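You operate a simulated robot arm through the tools that you are given. There is no shell and no other tool. Be economical: measure what you need, move in short steps, check, and stop when the job is done.

Carry out the task below with a simulated robot arm. There is one attempt and no reset: what you move stays moved.

TASK
Press the orange peel twice and set its cup on the blue tray.
Fine: leave the press slide out.
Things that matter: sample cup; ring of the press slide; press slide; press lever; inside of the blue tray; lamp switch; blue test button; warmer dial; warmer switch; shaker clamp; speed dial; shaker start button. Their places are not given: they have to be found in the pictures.

It is judged by the outcome, as a careful person would: the job done as asked, and still so three seconds after it is handed in. It fails if anything else is knocked over, pushed out of place, dropped, spilled or broken.

THE ROBOT
A 7-joint arm with a two-finger parallel gripper, fixed in place. Base frame: the origin is at the foot of the arm, x ahead of it, y to its left, z up; the work surface is at about z = 4. Lengths are in mm, angles in rad, forces in N, time in s.
With the tool pointing down near the work surface it reaches from about 220 to 580 mm from the base axis. Its first joint turns from -1.152 to 1.152 rad. Payload 2.5 kg.
Tool frame: the origin (TCP) lies between the finger pads and is the grasp point; the fingertips stand 23 mm ahead of it; z points along the fingers, y is the line along which they close. The gripper opens to 94 mm. The fingers are 38 mm wide and 10 mm thick; the gripper's body (54 by 96 mm) begins 39 mm behind the TCP.
Orientation is told as [roll, pitch, yaw] about the base's x, y, z axes, in that order, counted from this pose: with the fingers straight down and closing along the base's y, the tool's x points along the base's -x, its y along +y and its z along -z.

THE INTERFACE
- The arm moves only by the tool jog_arm. Its argument "steps" is a list of rows, each a list of 7 numbers: the shift along the tool's x, y, z in mm, then the turn, a rotation vector about the tool's x, y, z in rad, then the gripper command, from -1 (shut) to 1 (fully open), values between in proportion. In form: [[dx, dy, dz, rx, ry, rz, hand], ...]. A call has 1 to 12 rows; each row shifts and turns the commanded pose from where the row before left it, along the tool's axes as they then stand. A row lasts 0.2 s, in which the tool goes at most 50 mm and 0.15 rad; a call with a longer step from one row to the next is refused whole, and so is a gripper value outside its range. A pose out of reach is approached as far as the arm can. The call stops where the force on the tool passes 40 N (or 10 N more than at its start, if that is more) or the arm is blocked; 0.2 s more then pass. The fingers move at their own pace (about 108 mm/s each) and stop on an object; they squeeze with about 39 N. The grip force told is the motor's: it shows also when the fingers shut on nothing. Time passes only in rows, and 0.2 s behind the last, so rows that do not move let the fingers close. It gives the time, the measured TCP pose, the force on the tool (base axes), the opening and the grip force at its end, in the units of the frame above (readings bear some noise).
- Cameras (640 x 400 px; columns grow to the right, rows downward): "scene" is fixed at [124.4, -422.8, 540.5]; the picture's right is [0.76, -0.65, 0.00], its down [-0.48, -0.56, -0.68] and it looks along [0.44, 0.52, -0.73] (base axes); focal length 214 px, centre (320, 200). "wrist" rides on the gripper at [-39, 0, -44] in the tool frame; the picture's right is [0.00, -1.00, 0.00], its down [0.97, 0.00, -0.24] and it looks along [0.24, 0.00, 0.97] (tool axes); focal length 218 px, centre (320, 200).
- camera(camera): a new picture of that camera. No time passes.
- pixel_to_xyz(camera, pixels): there is no depth. For up to 12 entries [column, row, z] of the newest picture of that camera ("zoom" is the newest enlarged one), the place [x, y] in the base frame at which the ray of that pixel passes the height z, good to about 3 mm, but the place of the scene camera against the robot may be out by one fixed shift of up to 18 mm in any direction. No time passes.
- zoom(camera, box): a new picture of the part [left, top, right, bottom] of that camera's present view, enlarged. No time passes.
- finish_job(): hands the job in; it is judged then, once.

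Work in short steps. Measure before you move; look again where a grasp or a placing could have gone wrong, and mend it. You have 80 turns and 46 pictures in all, those below and enlarged ones among them. Open the gripper and draw the arm clear of the work before you hand the job in, unless the task says otherwise; then end with one line.

The tools are called after ">>>" as name(argument=value, ...) on one line, values as JSON. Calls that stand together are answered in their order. jog_arm: Moves the arm, as the interface text tells. Its arguments: {"type":"object","properties":{"steps":{"type":"array","items":{"type":"array","items":{"type":"number"}}}},"required":["steps"]} The other tools are called the same way: camera (camera) takes a picture; pixel_to_xyz (camera, pixels) gives the place at which the rays of pixels pass given heights; zoom (camera, box) takes an enlarged picture of a part of a camera's view; finish_job () hands the job in.

At the start:

```text
clock: 0.0
ee_pos: [301.6, 240.0, 396.2]
ee_rot: [0.002, 0.0, 0.001]
force: [0.3, -0.8, -1.3]
width: 93.8
finger_force: 0.1
```

scene: 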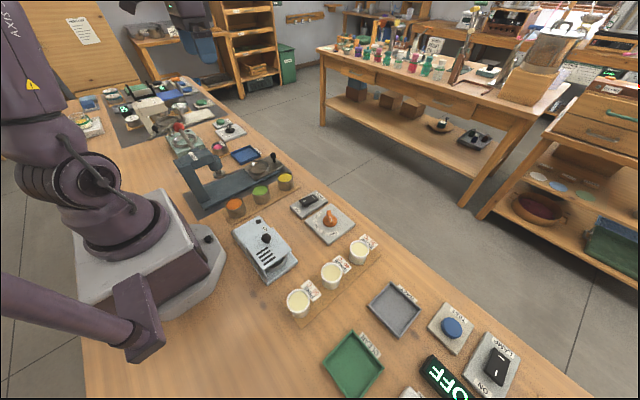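
wrist: 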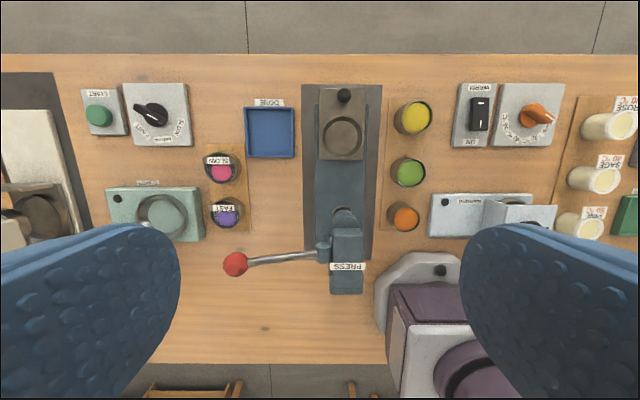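

The wrist picture shows the press at (345,180), the cups at (415,117), (408,172), (404,216), and the blue tray at (270,132). I zoom in for detail.

>>> zoom(camera="wrist", box=[200, 70, 460, 300])

>>> zoom(camera="scene", box=[150, 100, 310, 220])

>>> pixel_to_xyz(camera="wrist", pixels=[[404, 216, 50], [408, 172, 50], [415, 117, 50], [342, 136, 30], [344, 96, 30], [235, 264, 100], [270, 132, 5], [345, 245, 100], [404, 216, 4], [325, 250, 100]])

```text
1.74 times, centred on (330, 185) of wrist
```

zoom: 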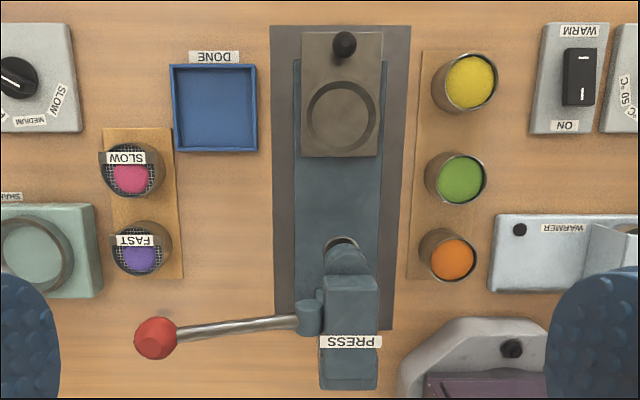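

```text
3.33 times, centred on (230, 160) of scene
```

zoom: 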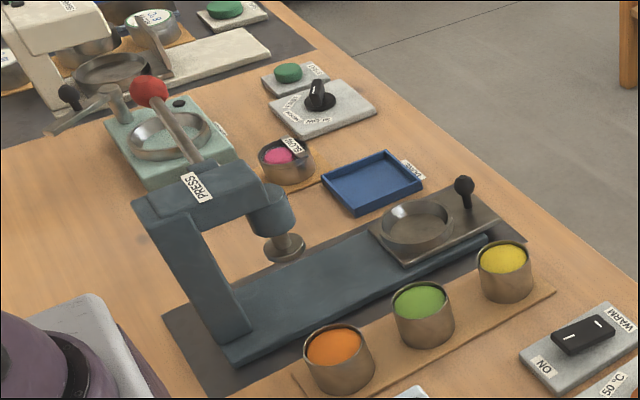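

```text
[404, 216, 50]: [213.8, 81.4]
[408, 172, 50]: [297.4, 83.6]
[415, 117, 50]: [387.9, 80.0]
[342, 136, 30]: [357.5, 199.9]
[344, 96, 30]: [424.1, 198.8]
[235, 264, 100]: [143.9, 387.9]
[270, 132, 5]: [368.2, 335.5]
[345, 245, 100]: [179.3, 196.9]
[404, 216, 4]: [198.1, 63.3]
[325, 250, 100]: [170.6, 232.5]
```

I triangulate the ball, slide, cups and ram, using both cameras.

>>> pixel_to_xyz(camera="scene", pixels=[[178.3, 127.6, 100], [178.3, 127.6, 150], [178.3, 127.6, 200], [234, 204, 50], [260, 191.5, 50], [285, 178.6, 50], [235, 217, 4], [245.5, 168.5, 30], [269.5, 156, 50], [246, 155, 5], [201, 152, 150]])

>>> pixel_to_xyz(camera="wrist", pixels=[[235, 264, 150], [235, 264, 200], [235, 264, 250], [321, 250, 150], [321, 250, 200], [345, 218, 100], [345, 218, 150], [344, 96, 50]])

```text
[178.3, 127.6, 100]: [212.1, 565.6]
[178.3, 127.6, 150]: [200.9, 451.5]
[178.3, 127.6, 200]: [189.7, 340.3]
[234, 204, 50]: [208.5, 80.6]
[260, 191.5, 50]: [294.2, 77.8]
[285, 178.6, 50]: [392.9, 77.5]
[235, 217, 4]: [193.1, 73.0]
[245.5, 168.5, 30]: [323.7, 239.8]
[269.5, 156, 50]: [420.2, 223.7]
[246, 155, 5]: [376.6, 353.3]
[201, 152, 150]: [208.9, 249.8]
```

```text
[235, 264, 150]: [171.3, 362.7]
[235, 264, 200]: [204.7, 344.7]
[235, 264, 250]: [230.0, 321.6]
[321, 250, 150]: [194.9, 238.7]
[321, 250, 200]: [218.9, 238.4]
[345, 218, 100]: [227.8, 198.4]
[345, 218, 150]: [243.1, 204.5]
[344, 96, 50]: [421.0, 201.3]
```

Ball is around (200,345,195). I move over toward the orange cup at a moderate height for a closer look.

>>> jog_arm(steps=[[0, -40, 0, 0, 0, 0, 1], [0, -40, 20, 0, 0, 0, 1], [0, -40, 30, 0, 0, 0, 1], [10, -35, 30, 0, 0, 0, 1], [20, 0, 30, 0, 0, 0, 1], [10, 0, 30, 0, 0, 0, 1]])

>>> camera(camera="wrist")

```text
clock: 1.4
ee_pos: [258.0, 84.0, 254.9]
ee_rot: [0.003, -0.002, 0.003]
force: [0.2, 0.6, 0.3]
width: 93.9
finger_force: 0.0
```

```text
41 pictures are left
```

wrist: 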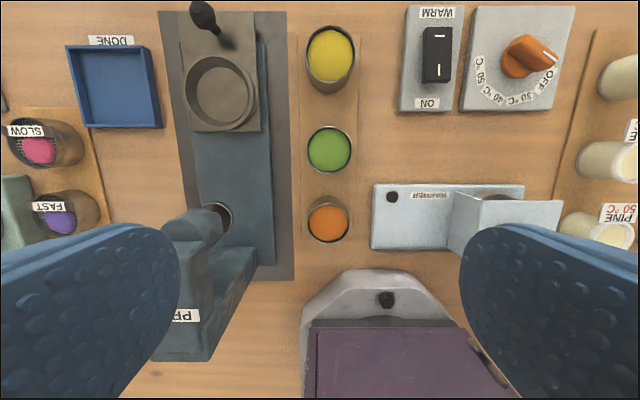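

>>> pixel_to_xyz(camera="wrist", pixels=[[328, 224, 50], [328, 224, 30], [307, 224, 50], [349, 224, 50], [329, 150, 50], [330, 55, 50], [220, 92, 30], [220, 92, 20], [186, 92, 30], [254, 92, 30], [202, 12, 50], [372, 220, 30]])

>>> zoom(camera="wrist", box=[150, 0, 390, 260])

```text
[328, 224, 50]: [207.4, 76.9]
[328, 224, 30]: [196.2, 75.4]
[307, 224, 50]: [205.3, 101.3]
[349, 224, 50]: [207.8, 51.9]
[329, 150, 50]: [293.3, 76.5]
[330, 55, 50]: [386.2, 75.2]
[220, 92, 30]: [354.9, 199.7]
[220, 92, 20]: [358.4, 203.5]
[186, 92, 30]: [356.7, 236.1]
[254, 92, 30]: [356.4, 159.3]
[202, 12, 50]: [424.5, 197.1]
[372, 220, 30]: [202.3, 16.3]
```

```text
1.54 times, centred on (270, 130) of wrist
```

zoom: 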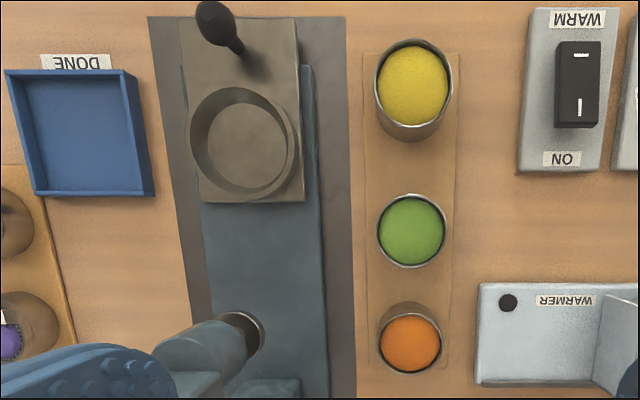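

Orange cup rim centre is about (207,77), diameter ~50, top near z≈47; ring centre is about (356,200). I come down above the cup and re-check it.

>>> jog_arm(steps=[[15, -3, 30, 0, 0, 0, 1], [15, -4, 30, 0, 0, 0, 1], [10, 0, 40, 0, 0, 0, 1], [10, 0, 25, 0, 0, 0, 1]])

>>> camera(camera="wrist")

>>> camera(camera="scene")

```text
clock: 2.4
ee_pos: [210.4, 79.2, 130.0]
ee_rot: [0.001, 0.0, 0.002]
force: [0.5, -0.9, -1.3]
width: 94.0
finger_force: 0.0
```

```text
39 pictures are left
```

wrist: 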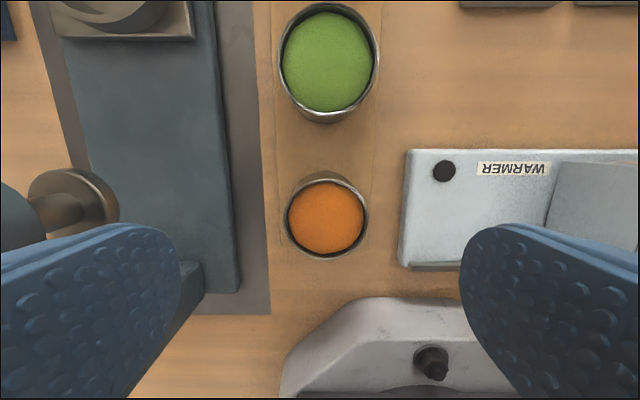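

```text
38 pictures are left
```

scene: 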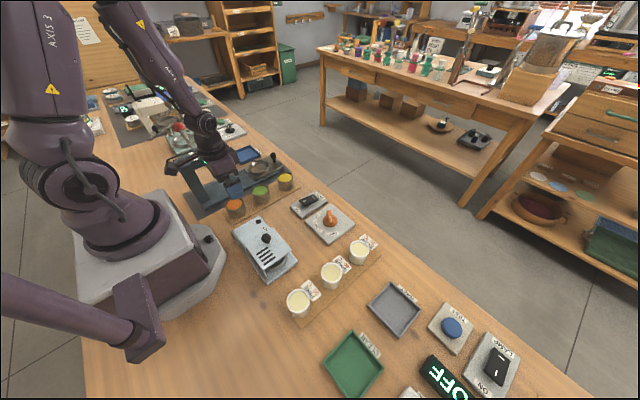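

>>> pixel_to_xyz(camera="wrist", pixels=[[327, 216, 47], [285, 216, 47], [369, 216, 47], [327, 171, 47], [327, 259, 47], [327, 64, 47], [400, 260, 30]])

```text
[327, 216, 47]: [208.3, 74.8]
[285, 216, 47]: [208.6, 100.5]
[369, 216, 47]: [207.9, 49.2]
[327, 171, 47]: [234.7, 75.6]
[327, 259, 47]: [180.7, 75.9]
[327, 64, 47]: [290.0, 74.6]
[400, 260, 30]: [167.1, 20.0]
```

Cup centre (208,75). I narrow the opening to ~72 mm so the right finger clears the warmer edge (y≈20) and descend.

>>> jog_arm(steps=[[2, -4, 0, 0, 0, 0, 0.53], [0, 0, 20, 0, 0, 0, 0.53], [0, 0, 30, 0, 0, 0, 0.53], [0, 0, 20, 0, 0, 0, 0.53], [0, 0, 11, 0, 0, 0, 0.53]])

>>> camera(camera="wrist")

>>> zoom(camera="scene", box=[150, 120, 310, 220])

```text
clock: 3.6
ee_pos: [208.3, 75.8, 48.9]
ee_rot: [0.001, -0.001, 0.002]
force: [0.1, 0.3, 0.9]
width: 72.0
finger_force: 0.1
```

```text
37 pictures are left
```

wrist: 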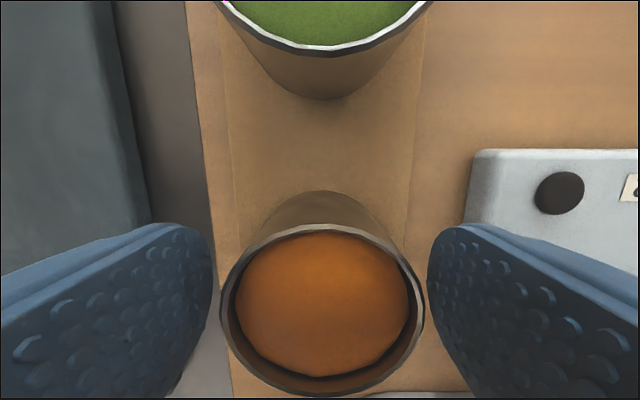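

```text
4.00 times, centred on (230, 170) of scene
```

zoom: 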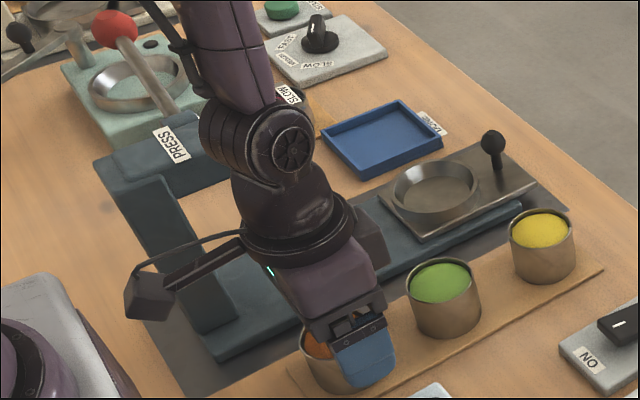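

The cup sits centred between the fingers; I lower 4 mm and close.

>>> jog_arm(steps=[[0, 0, 4, 0, 0, 0, 0.53], [0, 0, 0, 0, 0, 0, -1], [0, 0, 0, 0, 0, 0, -1], [0, 0, 0, 0, 0, 0, -1]])

```text
clock: 4.6
ee_pos: [209.3, 75.5, 45.8]
ee_rot: [0.0, -0.001, 0.002]
force: [0.5, -0.6, 1.9]
width: 53.1
finger_force: 39.0
```

Gripped (53 mm). I lift straight up, go ahead in x, then across to above the ring.

>>> jog_arm(steps=[[0, 0, -20, 0, 0, 0, -1], [0, 0, -35, 0, 0, 0, -1], [0, 0, -35, 0, 0, 0, -1], [-35, 0, -10, 0, 0, 0, -1], [-40, 0, 0, 0, 0, 0, -1], [-40, 0, 0, 0, 0, 0, -1], [-32, 20, 0, 0, 0, 0, -1], [0, 35, 0, 0, 0, 0, -1], [0, 35, 0, 0, 0, 0, -1], [0, 25, 0, 0, 0, 0, -1], [0, 10, 0, 0, 0, 0, -1]])

>>> camera(camera="wrist")

>>> zoom(camera="scene", box=[150, 90, 310, 190])

```text
clock: 7.0
ee_pos: [358.7, 201.7, 143.9]
ee_rot: [0.002, 0.001, 0.002]
force: [-0.1, -0.3, -1.3]
width: 53.3
finger_force: 38.7
out of reach, approached as far as the arm can: row 3
```

```text
35 pictures are left
```

wrist: 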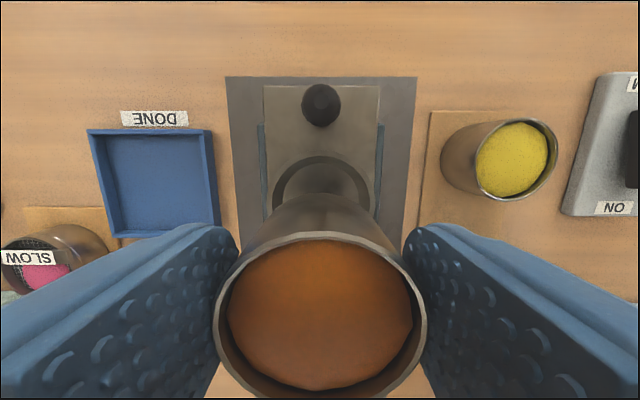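

```text
4.00 times, centred on (230, 140) of scene
```

zoom: 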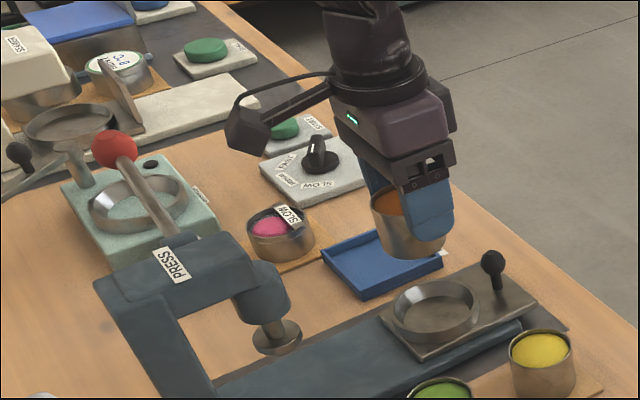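

>>> pixel_to_xyz(camera="wrist", pixels=[[321, 156, 30], [321, 156, 25], [273, 195, 30], [370, 195, 30], [321, 162, 30], [321, 105, 55], [150, 183, 5], [88, 130, 15], [212, 130, 15], [110, 237, 15]])

>>> zoom(camera="wrist", box=[220, 70, 420, 220])

```text
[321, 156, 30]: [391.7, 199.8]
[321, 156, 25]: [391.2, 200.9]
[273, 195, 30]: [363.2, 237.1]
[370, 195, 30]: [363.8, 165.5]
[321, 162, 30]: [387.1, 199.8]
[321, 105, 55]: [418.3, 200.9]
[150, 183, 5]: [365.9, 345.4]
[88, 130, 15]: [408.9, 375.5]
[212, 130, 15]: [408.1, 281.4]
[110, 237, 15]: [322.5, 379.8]
```

```text
2.67 times, centred on (320, 145) of wrist
```

zoom: 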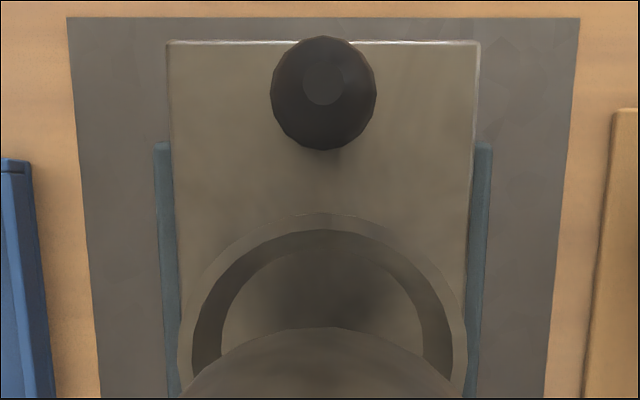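

Ring centre ≈ (355.5, 200.5). I align and descend to just above the ring.

>>> jog_arm(steps=[[2.5, -1, 25, 0, 0, 0, -1], [0, 0, 25, 0, 0, 0, -1], [0, 0, 12, 0, 0, 0, -1]])

>>> zoom(camera="scene", box=[220, 130, 300, 180])

>>> camera(camera="wrist")

```text
clock: 7.8
ee_pos: [357.2, 197.6, 83.5]
ee_rot: [0.003, 0.0, 0.003]
force: [-0.5, 0.8, -1.4]
width: 53.1
finger_force: 38.9
```

```text
8.00 times, centred on (260, 155) of scene
```

zoom: 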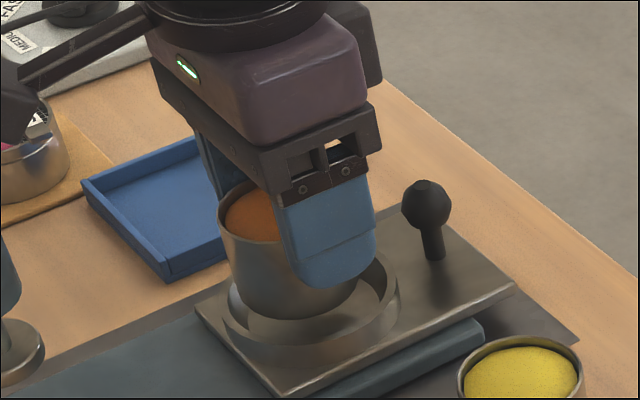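

```text
31 pictures are left
```

wrist: 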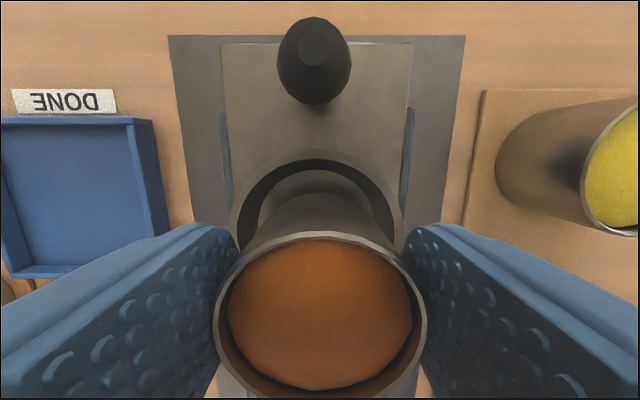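

>>> zoom(camera="wrist", box=[210, 130, 430, 260])

>>> pixel_to_xyz(camera="wrist", pixels=[[318, 150, 30], [318, 158, 30], [229, 220, 30], [404, 220, 30]])

```text
2.91 times, centred on (320, 195) of wrist
```

zoom: 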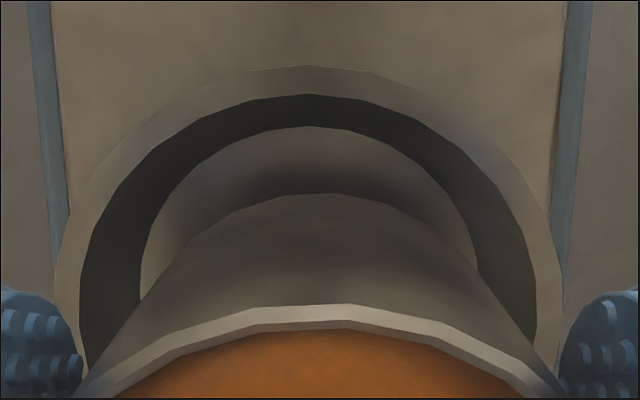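

```text
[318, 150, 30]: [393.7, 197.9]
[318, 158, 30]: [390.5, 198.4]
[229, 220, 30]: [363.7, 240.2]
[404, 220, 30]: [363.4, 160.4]
```

Ring centre is ~2 mm to +y of the cup; I shift and lower gently.

>>> jog_arm(steps=[[1, 2.5, 8, 0, 0, 0, -1], [0, 0, 6, 0, 0, 0, -1], [0, 0, 4, 0, 0, 0, -1]])

>>> zoom(camera="scene", box=[220, 130, 300, 180])

```text
clock: 8.6
ee_pos: [355.4, 202.0, 64.6]
ee_rot: [0.001, -0.002, 0.002]
force: [-0.4, -0.2, -1.3]
width: 53.2
finger_force: 38.6
```

```text
8.00 times, centred on (260, 155) of scene
```

zoom: 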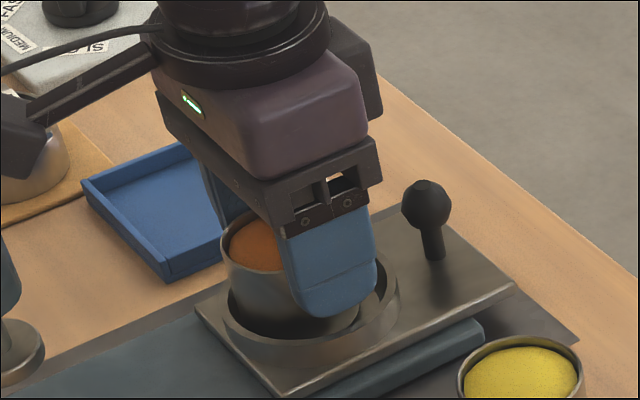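

>>> jog_arm(steps=[[0, 0, 3, 0, 0, 0, -1], [0, 0, 2, 0, 0, 0, -1], [0, 0, 2, 0, 0, 0, -1]])

>>> camera(camera="wrist")

```text
clock: 9.4
ee_pos: [358.0, 201.3, 60.5]
ee_rot: [0.005, -0.005, 0.001]
force: [-2.1, -3.4, 32.0]
width: 53.5
finger_force: 39.0
```

```text
28 pictures are left
```

wrist: 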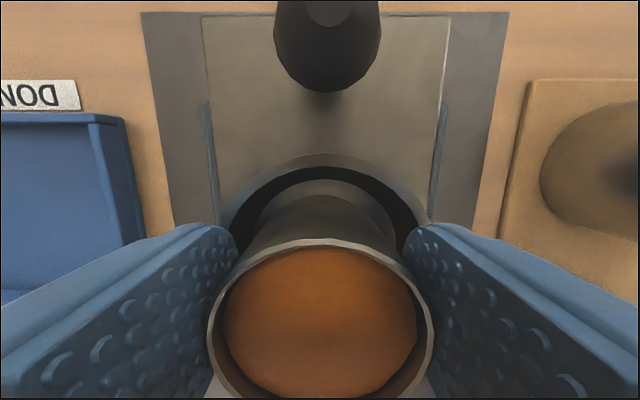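

Force 32 N: contact either with the floor or a ring edge. I back up 1.5 mm and look.

>>> jog_arm(steps=[[0, 0, -2, 0, 0, 0, -1]])

>>> zoom(camera="scene", box=[236, 144, 284, 174])

>>> zoom(camera="wrist", box=[210, 140, 430, 270])

```text
clock: 9.8
ee_pos: [355.9, 202.3, 60.1]
ee_rot: [0.0, 0.0, 0.001]
force: [2.6, 2.4, 6.4]
width: 53.0
finger_force: 39.1
```

```text
13.33 times, centred on (260, 159) of scene
```

zoom: 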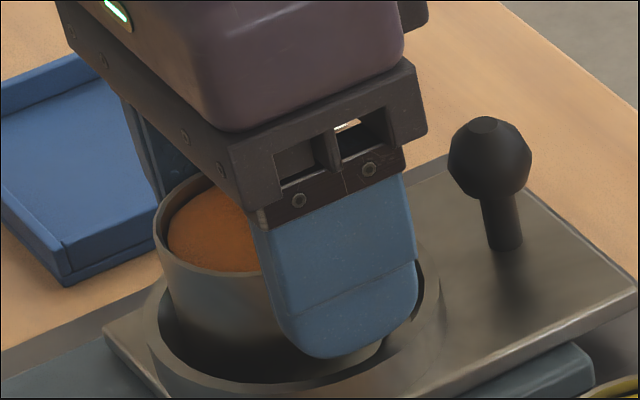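

```text
2.91 times, centred on (320, 205) of wrist
```

zoom: 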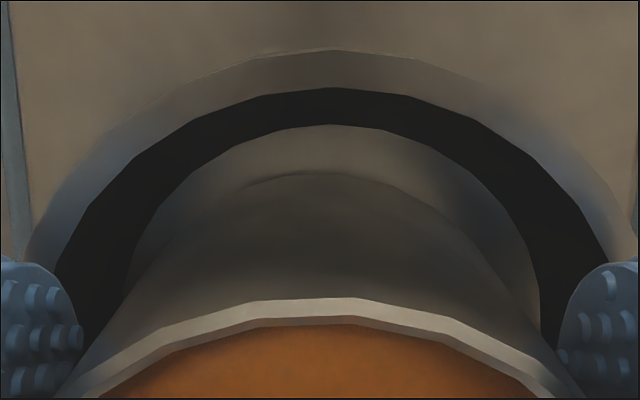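

Cup is inside the ring on its floor with gaps on both sides. I release a little, then rise.

>>> jog_arm(steps=[[0, 0, 0, 0, 0, 0, 0.3], [0, 0, 0, 0, 0, 0, 0.3], [0, 0, -10, 0, 0, 0, 0.4], [0, 0, -20, 0, 0, 0, 0.5], [0, 0, -30, 0, 0, 0, 0.5], [0, 0, -30, 0, 0, 0, 0.5]])

>>> camera(camera="wrist")

>>> zoom(camera="scene", box=[150, 100, 310, 200])

```text
clock: 11.2
ee_pos: [356.4, 200.6, 150.3]
ee_rot: [0.002, 0.001, 0.002]
force: [-1.0, 0.6, 0.2]
width: 70.4
finger_force: 0.0
```

```text
25 pictures are left
```

wrist: 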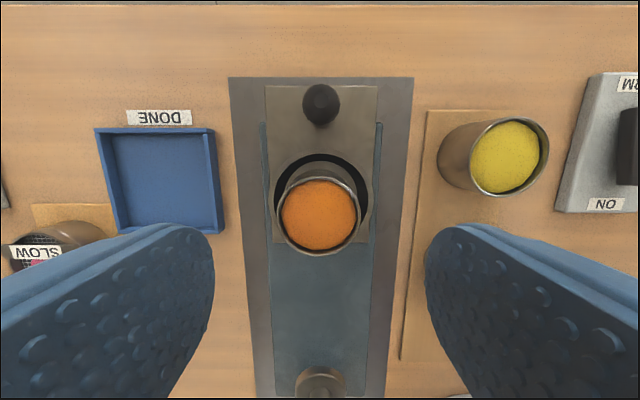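

```text
4.00 times, centred on (230, 150) of scene
```

zoom: 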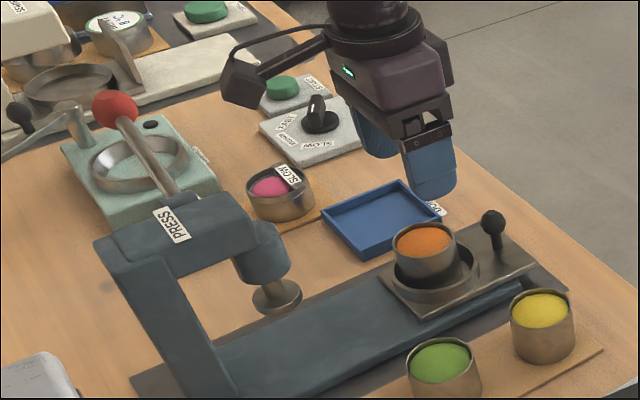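

>>> zoom(camera="scene", box=[236, 144, 284, 174])

>>> pixel_to_xyz(camera="wrist", pixels=[[319, 214, 58], [321, 104, 55], [321, 154, 30], [155, 178, 5], [320, 380, 80]])

```text
13.33 times, centred on (260, 159) of scene
```

zoom: 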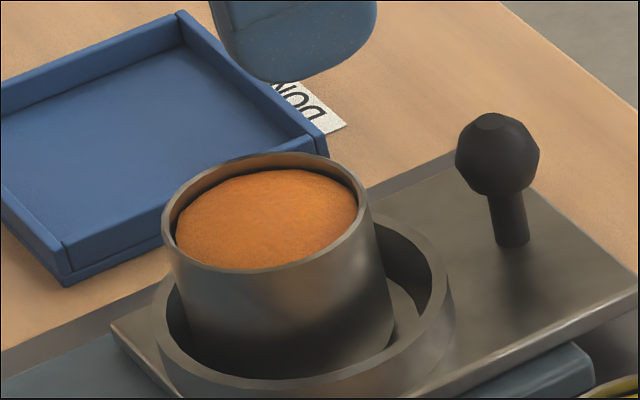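

```text
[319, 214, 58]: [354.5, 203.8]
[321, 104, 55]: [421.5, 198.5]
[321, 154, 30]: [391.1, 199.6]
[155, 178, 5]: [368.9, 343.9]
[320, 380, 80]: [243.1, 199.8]
```

Cup is well seated. Now I check the ram's place and an appendage on the wrist (toward -x) that might meet the press head when pushing the slide in.

>>> pixel_to_xyz(camera="scene", pixels=[[219.3, 174, 60], [219.3, 174, 80], [219.3, 174, 100], [275, 144, 55], [275, 144, 45], [173, 160, 160], [209, 155, 160], [232, 121, 250], [232, 121, 200], [180, 126.5, 190]])

>>> zoom(camera="scene", box=[100, 0, 340, 150])

```text
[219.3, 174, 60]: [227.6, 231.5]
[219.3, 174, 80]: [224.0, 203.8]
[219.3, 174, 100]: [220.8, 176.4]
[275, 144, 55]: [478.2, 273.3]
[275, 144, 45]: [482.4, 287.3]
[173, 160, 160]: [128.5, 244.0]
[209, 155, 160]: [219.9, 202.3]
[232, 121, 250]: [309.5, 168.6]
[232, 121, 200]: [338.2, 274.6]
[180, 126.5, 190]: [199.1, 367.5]
```

```text
2.67 times, centred on (220, 75) of scene
```

zoom: 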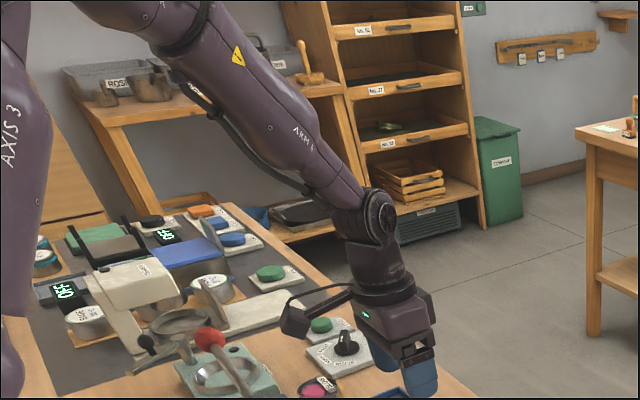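

Ram is near (225,198), so slide travel is ~130 mm toward -x. I'll move above the knob (≈421,199.5, z≈58) and tilt the tool so the hand leans to +x, away from the press head, and open fingers.

>>> jog_arm(steps=[[-35, 0, 0, 0, 0, 0, 0.3], [-30, 0, 0, 0, 0, 0, 0.3], [0, 0, 0, 0, 0.13, 0, 0.3], [0, 0, 0, 0, 0.13, 0, 0.3], [0, 0, 0, 0, 0.13, 0, 0.3], [0, 0, 0, 0, 0.11, 0, 0.3]])

>>> camera(camera="wrist")

>>> zoom(camera="scene", box=[150, 60, 342, 180])

```text
clock: 12.6
ee_pos: [421.2, 200.8, 149.7]
ee_rot: [0.002, 0.502, 0.001]
force: [0.3, 0.5, 1.3]
width: 61.3
finger_force: 0.0
```

```text
21 pictures are left
```

wrist: 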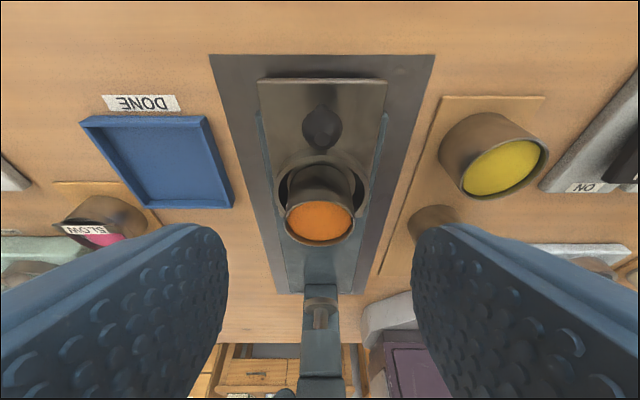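

```text
3.33 times, centred on (246, 120) of scene
```

zoom: 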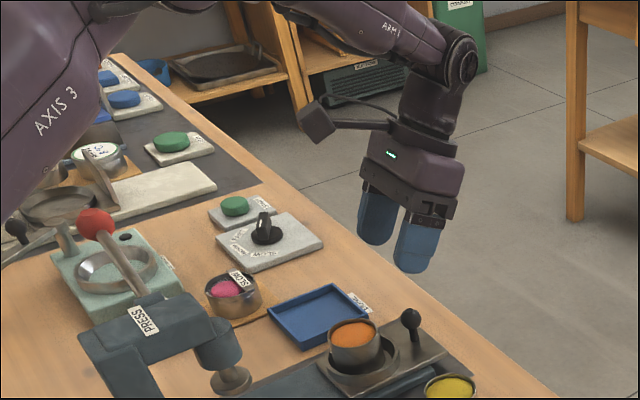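

>>> pixel_to_xyz(camera="wrist", pixels=[[321, 127, 58], [321, 108, 68], [321, 127, 62], [300, 127, 58], [342, 127, 58]])

```text
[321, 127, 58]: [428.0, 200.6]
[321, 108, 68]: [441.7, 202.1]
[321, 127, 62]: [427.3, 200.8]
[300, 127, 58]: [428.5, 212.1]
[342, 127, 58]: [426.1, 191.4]
```

Knob about (425,200.5,58). I descend along base -z around it.

>>> jog_arm(steps=[[-16, 0, 26.5, 0, 0, 0, 0.3], [-16, 0, 26.5, 0, 0, 0, 0.3], [-8, 0, 13, 0, 0, 0, 0.3], [-8, 0, 13, 0, 0, 0, 0.3]])

>>> camera(camera="wrist")

>>> zoom(camera="scene", box=[220, 110, 316, 170])

```text
clock: 13.6
ee_pos: [427.6, 202.5, 57.7]
ee_rot: [0.003, 0.499, 0.003]
force: [0.1, 0.2, -0.4]
width: 61.0
finger_force: 0.1
```

```text
19 pictures are left
```

wrist: 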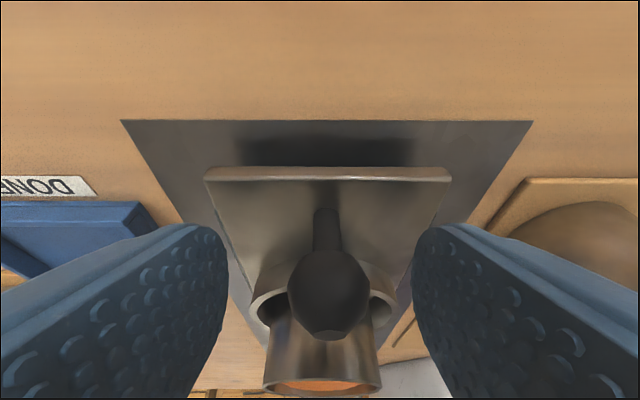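

```text
6.67 times, centred on (268, 140) of scene
```

zoom: 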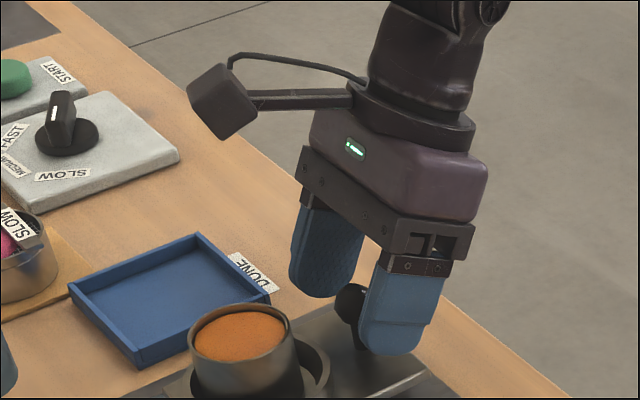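

Knob (328,298) lies almost at the grasp point. Centre by -2 mm in y and close.

>>> jog_arm(steps=[[0, -1.8, 0, 0, 0, 0, 0.3], [0, 0, 0, 0, 0, 0, -0.2], [0, 0, 0, 0, 0, 0, -1], [0, 0, 0, 0, 0, 0, -1], [0, 0, 0, 0, 0, 0, -1]])

```text
clock: 14.8
ee_pos: [427.4, 199.9, 59.9]
ee_rot: [0.0, 0.5, 0.0]
force: [-3.1, -8.5, 2.1]
width: 23.2
finger_force: 45.0
```

Gripped the knob (23 mm). I slide it toward -x slowly, 84 mm first.

>>> jog_arm(steps=[[5.3, 0, 2.9, 0, 0, 0, -1], [7, 0, 3.85, 0, 0, 0, -1], [8.77, 0, 4.81, 0, 0, 0, -1], [8.77, 0, 4.81, 0, 0, 0, -1], [8.77, 0, 4.81, 0, 0, 0, -1], [8.77, 0, 4.81, 0, 0, 0, -1], [8.77, 0, 4.81, 0, 0, 0, -1], [8.77, 0, 4.81, 0, 0, 0, -1], [8.77, 0, 4.81, 0, 0, 0, -1]])

>>> zoom(camera="scene", box=[150, 80, 310, 180])

```text
clock: 16.8
ee_pos: [340.0, 200.4, 58.7]
ee_rot: [0.001, 0.5, 0.003]
force: [0.4, -14.5, 23.0]
width: 23.3
finger_force: 45.0
```

```text
4.00 times, centred on (230, 130) of scene
```

zoom: 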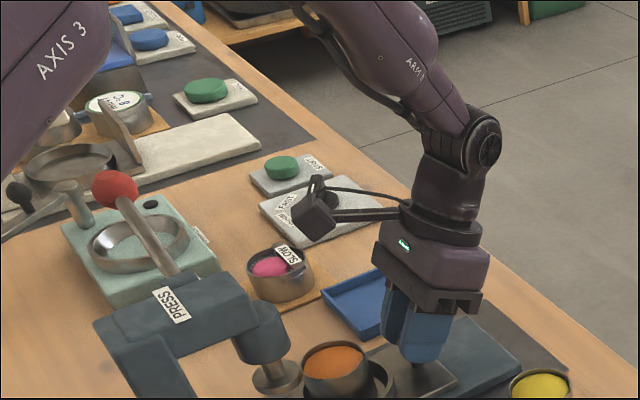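

Slide is following; the wrist box passes well above the press head. I relieve the vertical load slightly and continue.

>>> jog_arm(steps=[[0.6, -0.7, -1.1, 0, 0, 0, -1], [7, 0, 3.85, 0, 0, 0, -1], [7, 0, 3.85, 0, 0, 0, -1], [7, 0, 3.85, 0, 0, 0, -1]])

>>> zoom(camera="scene", box=[150, 80, 310, 180])

```text
clock: 17.8
ee_pos: [318.4, 200.3, 59.1]
ee_rot: [0.001, 0.498, 0.002]
force: [1.3, -7.5, 14.4]
width: 22.7
finger_force: 45.2
```

```text
4.00 times, centred on (230, 130) of scene
```

zoom: 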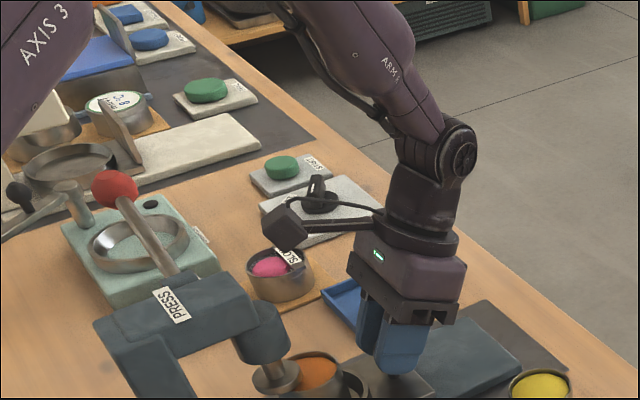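

Cup nearly under the ram. Continue in small steps until a stop is felt.

>>> jog_arm(steps=[[5.3, 0, 2.9, 0, 0, 0, -1], [5.3, 0, 2.9, 0, 0, 0, -1], [4.4, 0, 2.4, 0, 0, 0, -1], [3.5, 0, 1.9, 0, 0, 0, -1], [3.5, 0, 1.9, 0, 0, 0, -1], [3.5, 0, 1.9, 0, 0, 0, -1]])

>>> zoom(camera="scene", box=[166, 100, 294, 180])

```text
clock: 19.2
ee_pos: [291.1, 200.7, 59.9]
ee_rot: [0.002, 0.493, 0.0]
force: [16.9, 3.3, 2.7]
width: 23.3
finger_force: 45.0
```

```text
5.00 times, centred on (230, 140) of scene
```

zoom: 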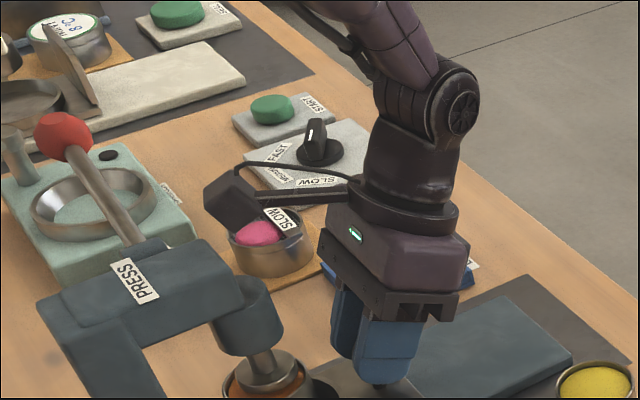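

Force x rises to 17 N; maybe the stop. A few mm more confirms.

>>> jog_arm(steps=[[1.75, 0, 0.96, 0, 0, 0, -1], [1.75, 0, 0.96, 0, 0, 0, -1]])

```text
clock: 19.8
ee_pos: [290.3, 199.1, 60.8]
ee_rot: [0.007, 0.48, 0.0]
force: [38.1, 1.9, -0.7]
width: 23.2
finger_force: 45.1
```

Stop confirmed. I relax the push, release the knob and withdraw along the tool axis.

>>> jog_arm(steps=[[-3, 0, -1.6, 0, 0, 0, -1], [0, 0, 0, 0, 0, 0, 0.2], [0, 0, 0, 0, 0, 0, 0.2], [0, 0, -25, 0, 0, 0, 0.2], [0, 0, -40, 0, 0, 0, 0.2], [-20, 0, -45, 0, 0, 0, 0.2], [0, 0, -45, 0, -0.1, 0, 0.2], [0, 0, -30, 0, -0.13, 0, -0.2], [0, 0, 0, 0, -0.13, 0, -1], [0, 0, 0, 0, -0.13, 0, -1]])

>>> camera(camera="wrist")

>>> zoom(camera="scene", box=[150, 100, 294, 190])

```text
clock: 22.0
ee_pos: [392.7, 197.3, 212.8]
ee_rot: [0.003, 0.006, 0.0]
force: [0.4, -0.1, 0.8]
width: 0.0
finger_force: 38.4
```

```text
14 pictures are left
```

wrist: 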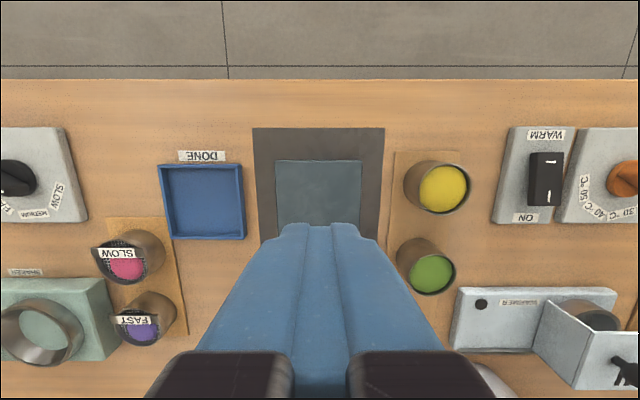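

```text
4.44 times, centred on (222, 145) of scene
```

zoom: 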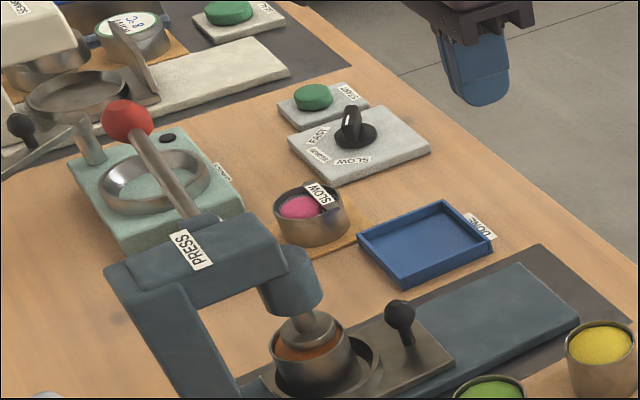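

The cup is under the ram. Next the lever: I move above the red ball (≈200,345,195) with closed fingers for a look.

>>> jog_arm(steps=[[0, 0, -40, 0, 0, 0, -1], [0, 25, -35, 0, 0, 0, -1], [30, 35, -15, 0, 0, 0, -1], [40, 35, 0, 0, 0, 0, -1], [40, 35, 0, 0, 0, 0, -1], [40, 18, 0, 0, 0, 0, -1], [20, 0, 0, 0, 0, 0, -1]])

>>> camera(camera="wrist")

```text
refused: row 4 steps farther than a row can; nothing moved
```

```text
12 pictures are left
```

wrist: 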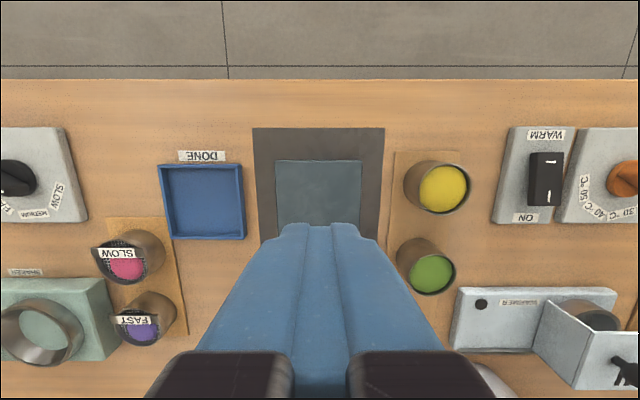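

A row was too long; I resend with shorter rows.

>>> jog_arm(steps=[[0, 0, -40, 0, 0, 0, -1], [0, 25, -35, 0, 0, 0, -1], [30, 30, -15, 0, 0, 0, -1], [35, 30, 0, 0, 0, 0, -1], [35, 30, 0, 0, 0, 0, -1], [35, 25, 0, 0, 0, 0, -1], [30, 8, 0, 0, 0, 0, -1]])

>>> camera(camera="wrist")

```text
clock: 23.6
ee_pos: [226.6, 345.3, 308.7]
ee_rot: [0.002, 0.008, 0.002]
force: [0.2, 0.0, -0.5]
width: 0.1
finger_force: 39.0
```

```text
11 pictures are left
```

wrist: 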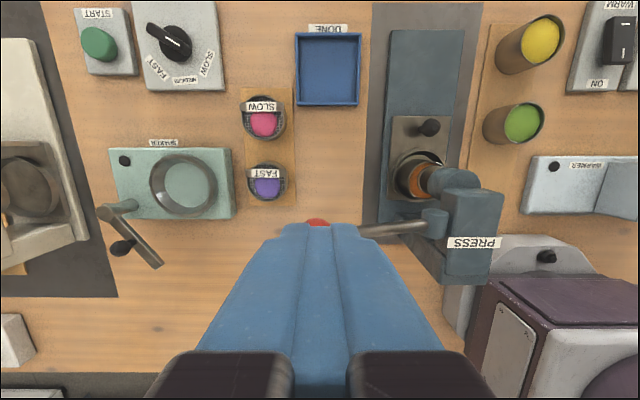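

>>> pixel_to_xyz(camera="wrist", pixels=[[318, 218, 200], [318, 236, 195], [318, 236, 180], [365, 232, 180], [425, 222, 160], [435, 217, 160], [265, 185, 46], [330, 68, 5], [297, 105, 14], [362, 105, 14]])

>>> pixel_to_xyz(camera="scene", pixels=[[178.5, 127, 180], [178.5, 127, 190], [178.5, 127, 200], [178.5, 127, 210]])

```text
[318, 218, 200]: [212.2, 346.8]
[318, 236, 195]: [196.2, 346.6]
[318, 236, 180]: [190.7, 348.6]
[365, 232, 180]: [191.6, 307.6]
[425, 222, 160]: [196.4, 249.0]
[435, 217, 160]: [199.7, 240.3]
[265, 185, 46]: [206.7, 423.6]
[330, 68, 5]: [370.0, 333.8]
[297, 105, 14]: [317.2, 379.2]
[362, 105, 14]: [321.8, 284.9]
```

```text
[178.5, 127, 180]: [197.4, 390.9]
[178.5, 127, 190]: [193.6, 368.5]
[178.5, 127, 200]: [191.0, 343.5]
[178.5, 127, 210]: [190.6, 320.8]
```

Ball centre ≈ (199,346,200), pivot near (197,240,155). I come over it with closed fingers and press down step by step.

>>> jog_arm(steps=[[27, 4.5, 20, 0, 0, 0, -1], [0, 0, 30, 0, 0, 0, -1], [0, 0, 15, 0, 0, 0, -1], [0, 0, 10, 0, 0, 0, -1], [0, 0, 8, 0, 0, 0, -1], [0, 0, 8, 0, 0, 0, -1]])

>>> zoom(camera="scene", box=[130, 85, 290, 185])

```text
clock: 25.0
ee_pos: [197.7, 350.4, 217.9]
ee_rot: [0.005, 0.01, 0.001]
force: [-0.6, 1.4, 2.1]
width: 0.0
finger_force: 39.0
```

```text
4.00 times, centred on (210, 135) of scene
```

zoom: 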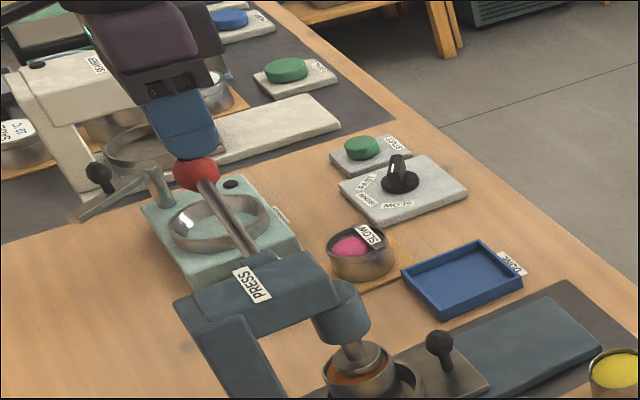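

Fingertips are on the ball. Continue down.

>>> jog_arm(steps=[[0, 0.5, 7, 0, 0, 0, -1], [0, 0.5, 7, 0, 0, 0, -1], [0, 0.5, 7, 0, 0, 0, -1], [0, 0.5, 7, 0, 0, 0, -1], [0, 0.5, 7, 0, 0, 0, -1], [0, 0, 7, 0, 0, 0, -1]])

>>> zoom(camera="scene", box=[130, 85, 290, 185])

```text
clock: 26.4
ee_pos: [200.2, 353.6, 180.0]
ee_rot: [0.0, 0.007, 0.001]
force: [-2.1, -4.8, 11.9]
width: 0.1
finger_force: 39.0
stopped in row 6: the force on the tool passed its limit (the readings are from after the stop); the commanded pose is now the measured one
```

```text
4.00 times, centred on (210, 135) of scene
```

zoom: 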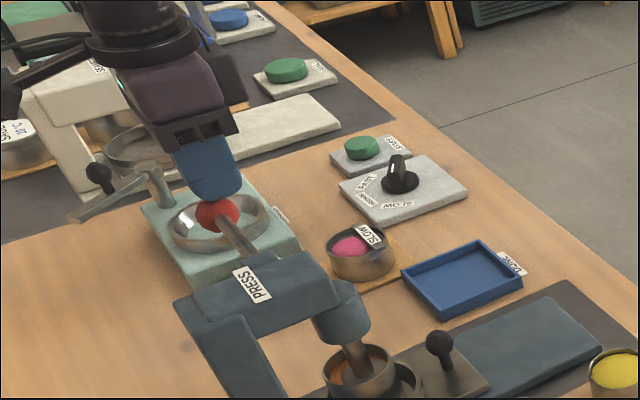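

Ram is in the cup and the lever hit its end (force >40 N). I nudge once more to confirm the end, then rise to let the lever return.

>>> jog_arm(steps=[[0, 0, 3, 0, 0, 0, -1], [0, 0, 3, 0, 0, 0, -1]])

>>> jog_arm(steps=[[0, 0, 0, 0, 0, 0, -1], [0, -0.5, -8, 0, 0, 0, -1], [0, -0.5, -8, 0, 0, 0, -1], [0, -0.5, -10, 0, 0, 0, -1], [0, -0.5, -10, 0, 0, 0, -1], [0, 0, -12, 0, 0, 0, -1], [0, 0, -12, 0, 0, 0, -1], [0, 0, 0, 0, 0, 0, -1]])

>>> zoom(camera="scene", box=[130, 85, 290, 185])

```text
clock: 26.8
ee_pos: [200.0, 352.5, 180.1]
ee_rot: [0.001, 0.006, 0.003]
force: [-2.4, -6.0, 13.0]
width: 0.0
finger_force: 39.1
stopped in row 2: the force on the tool passed its limit (the readings are from after the stop); the commanded pose is now the measured one
```

```text
clock: 28.6
ee_pos: [201.3, 350.7, 239.6]
ee_rot: [0.0, 0.007, 0.001]
force: [0.2, -0.4, 0.2]
width: 0.1
finger_force: 39.7
```

```text
4.00 times, centred on (210, 135) of scene
```

zoom: 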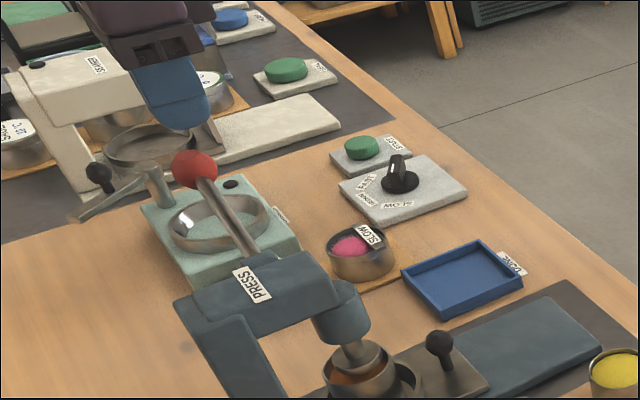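

Lever returned by itself (ball at (194,168) in the zoom). Second press.

>>> jog_arm(steps=[[0, 0, 15, 0, 0, 0, -1], [0, 0, 8, 0, 0, 0, -1], [0, 0.5, 8, 0, 0, 0, -1], [0, 0.5, 7, 0, 0, 0, -1], [0, 0.5, 7, 0, 0, 0, -1], [0, 0.5, 7, 0, 0, 0, -1], [0, 0.5, 7, 0, 0, 0, -1], [0, 0, 4, 0, 0, 0, -1], [0, 0, 3, 0, 0, 0, -1], [0, 0, 3, 0, 0, 0, -1]])

>>> jog_arm(steps=[[0, 0, 0, 0, 0, 0, -1], [0, -0.5, -8, 0, 0, 0, -1], [0, -0.5, -8, 0, 0, 0, -1], [0, -0.5, -10, 0, 0, 0, -1], [0, -0.5, -10, 0, 0, 0, -1], [0, 0, -12, 0, 0, 0, -1], [0, 0, -25, 0, 0, 0, -1], [0, 0, -40, 0, 0, 0, -1], [0, 0, -15, 0, 0, 0, -1]])

```text
clock: 30.4
ee_pos: [200.9, 351.8, 179.3]
ee_rot: [0.0, 0.004, 0.001]
force: [-3.5, -4.6, 11.0]
width: 0.0
finger_force: 38.9
stopped in row 9: the force on the tool passed its limit (the readings are from after the stop); the commanded pose is now the measured one
```

```text
clock: 32.4
ee_pos: [202.8, 351.8, 306.7]
ee_rot: [-0.002, 0.005, 0.0]
force: [0.1, -0.6, 0.8]
width: 0.0
finger_force: 38.7
```

Second press reached the same end (179). Now I go back above the knob, tilting again for the grasp.

>>> jog_arm(steps=[[-30, -35, 0, 0, 0, 0, -1], [-30, -35, 0, 0, 0, 0, -1], [-30, -35, 0, 0, 0, 0, -0.5], [-30, -30, 0, 0, 0, 0, 0.1], [-21, -16.5, 0, 0, 0, 0, 0.3], [0, 0, 0, 0, 0.13, 0, 0.3], [0, 0, 0, 0, 0.13, 0, 0.3], [0, 0, 0, 0, 0.13, 0, 0.3], [0, 0, 0, 0, 0.11, 0, 0.3], [-20, 0, 36.5, 0, 0, 0, 0.3], [-20, 0, 36.5, 0, 0, 0, 0.3], [-16, 0, 29, 0, 0, 0, 0.3]])

>>> camera(camera="wrist")

```text
clock: 35.0
ee_pos: [342.7, 197.2, 188.6]
ee_rot: [0.0, 0.504, 0.0]
force: [-0.3, 0.3, 0.5]
width: 61.1
finger_force: 0.1
```

```text
7 pictures are left
```

wrist: 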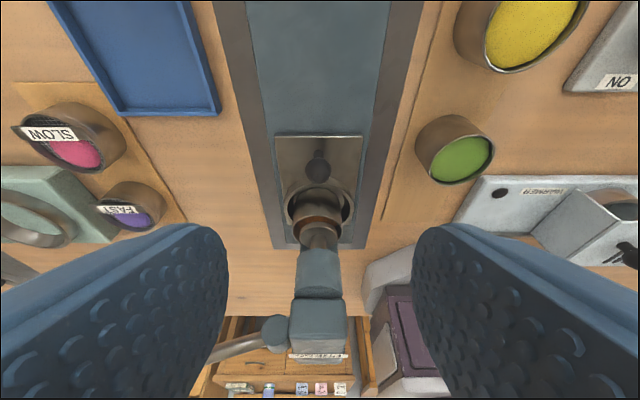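

>>> pixel_to_xyz(camera="wrist", pixels=[[317, 168, 58]])

```text
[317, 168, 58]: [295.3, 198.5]
```

Knob seen at ≈(293,199). I approach along the tool axis and close on it.

>>> jog_arm(steps=[[-17.3, 0, 25, 0, 0, 0, 0.3], [0, 0, 40, 0, 0, 0, 0.3], [0, 0, 35, 0, 0, 0, 0.3], [0, 0, 25, 0, 0, 0, 0.3], [0, 0, 12.5, 0, 0, 0, 0.3]])

>>> camera(camera="wrist")

```text
clock: 36.2
ee_pos: [292.0, 200.2, 61.0]
ee_rot: [0.0, 0.505, -0.001]
force: [0.2, -0.5, -0.3]
width: 61.2
finger_force: 0.1
```

```text
6 pictures are left
```

wrist: 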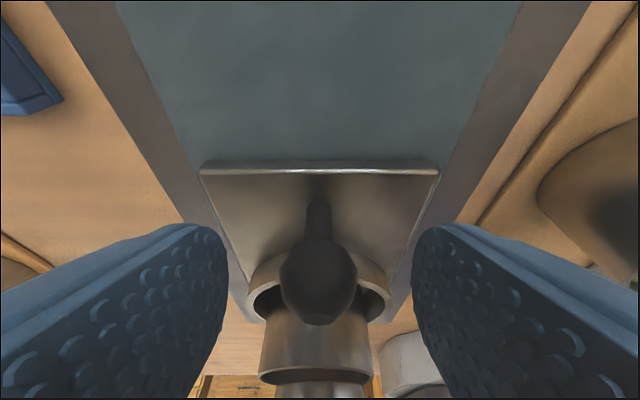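

Knob centred at (318,283). Close and pull out 85 mm.

>>> jog_arm(steps=[[0, 0, 0, 0, 0, 0, -0.2], [0, 0, 0, 0, 0, 0, -1], [0, 0, 0, 0, 0, 0, -1], [-4.4, 0, -2.4, 0, 0, 0, -1], [-7, 0, -3.85, 0, 0, 0, -1], [-8.77, 0, -4.81, 0, 0, 0, -1], [-8.77, 0, -4.81, 0, 0, 0, -1], [-8.77, 0, -4.81, 0, 0, 0, -1], [-8.77, 0, -4.81, 0, 0, 0, -1], [-8.77, 0, -4.81, 0, 0, 0, -1], [-8.77, 0, -4.81, 0, 0, 0, -1], [-8.77, 0, -4.81, 0, 0, 0, -1]])

```text
clock: 38.8
ee_pos: [375.6, 199.9, 62.2]
ee_rot: [0.004, 0.502, -0.001]
force: [-1.0, 14.7, 29.7]
width: 22.9
finger_force: 45.3
```

Slide is following; I relieve the load and pull the remaining ~52 mm gently.

>>> jog_arm(steps=[[0.7, 0.8, -1.3, 0, 0, 0, -1], [-8, 0, -4.39, 0, 0, 0, -1], [-8, 0, -4.39, 0, 0, 0, -1], [-8, 0, -4.39, 0, 0, 0, -1], [-7, 0, -3.85, 0, 0, 0, -1], [-5.3, 0, -2.9, 0, 0, 0, -1], [-4.4, 0, -2.4, 0, 0, 0, -1], [-3.5, 0, -1.9, 0, 0, 0, -1]])

```text
clock: 40.6
ee_pos: [423.9, 199.1, 61.4]
ee_rot: [0.001, 0.504, 0.0]
force: [0.3, 15.3, 11.2]
width: 23.2
finger_force: 45.3
```

>>> jog_arm(steps=[[-2.6, 0.5, -1.45, 0, 0, 0, -1], [-1.75, 0, -0.96, 0, 0, 0, -1], [-1.75, 0, -0.96, 0, 0, 0, -1]])

```text
clock: 41.4
ee_pos: [428.6, 199.0, 60.6]
ee_rot: [-0.006, 0.521, 0.0]
force: [-33.6, -0.8, 16.1]
width: 23.7
finger_force: 44.9
```

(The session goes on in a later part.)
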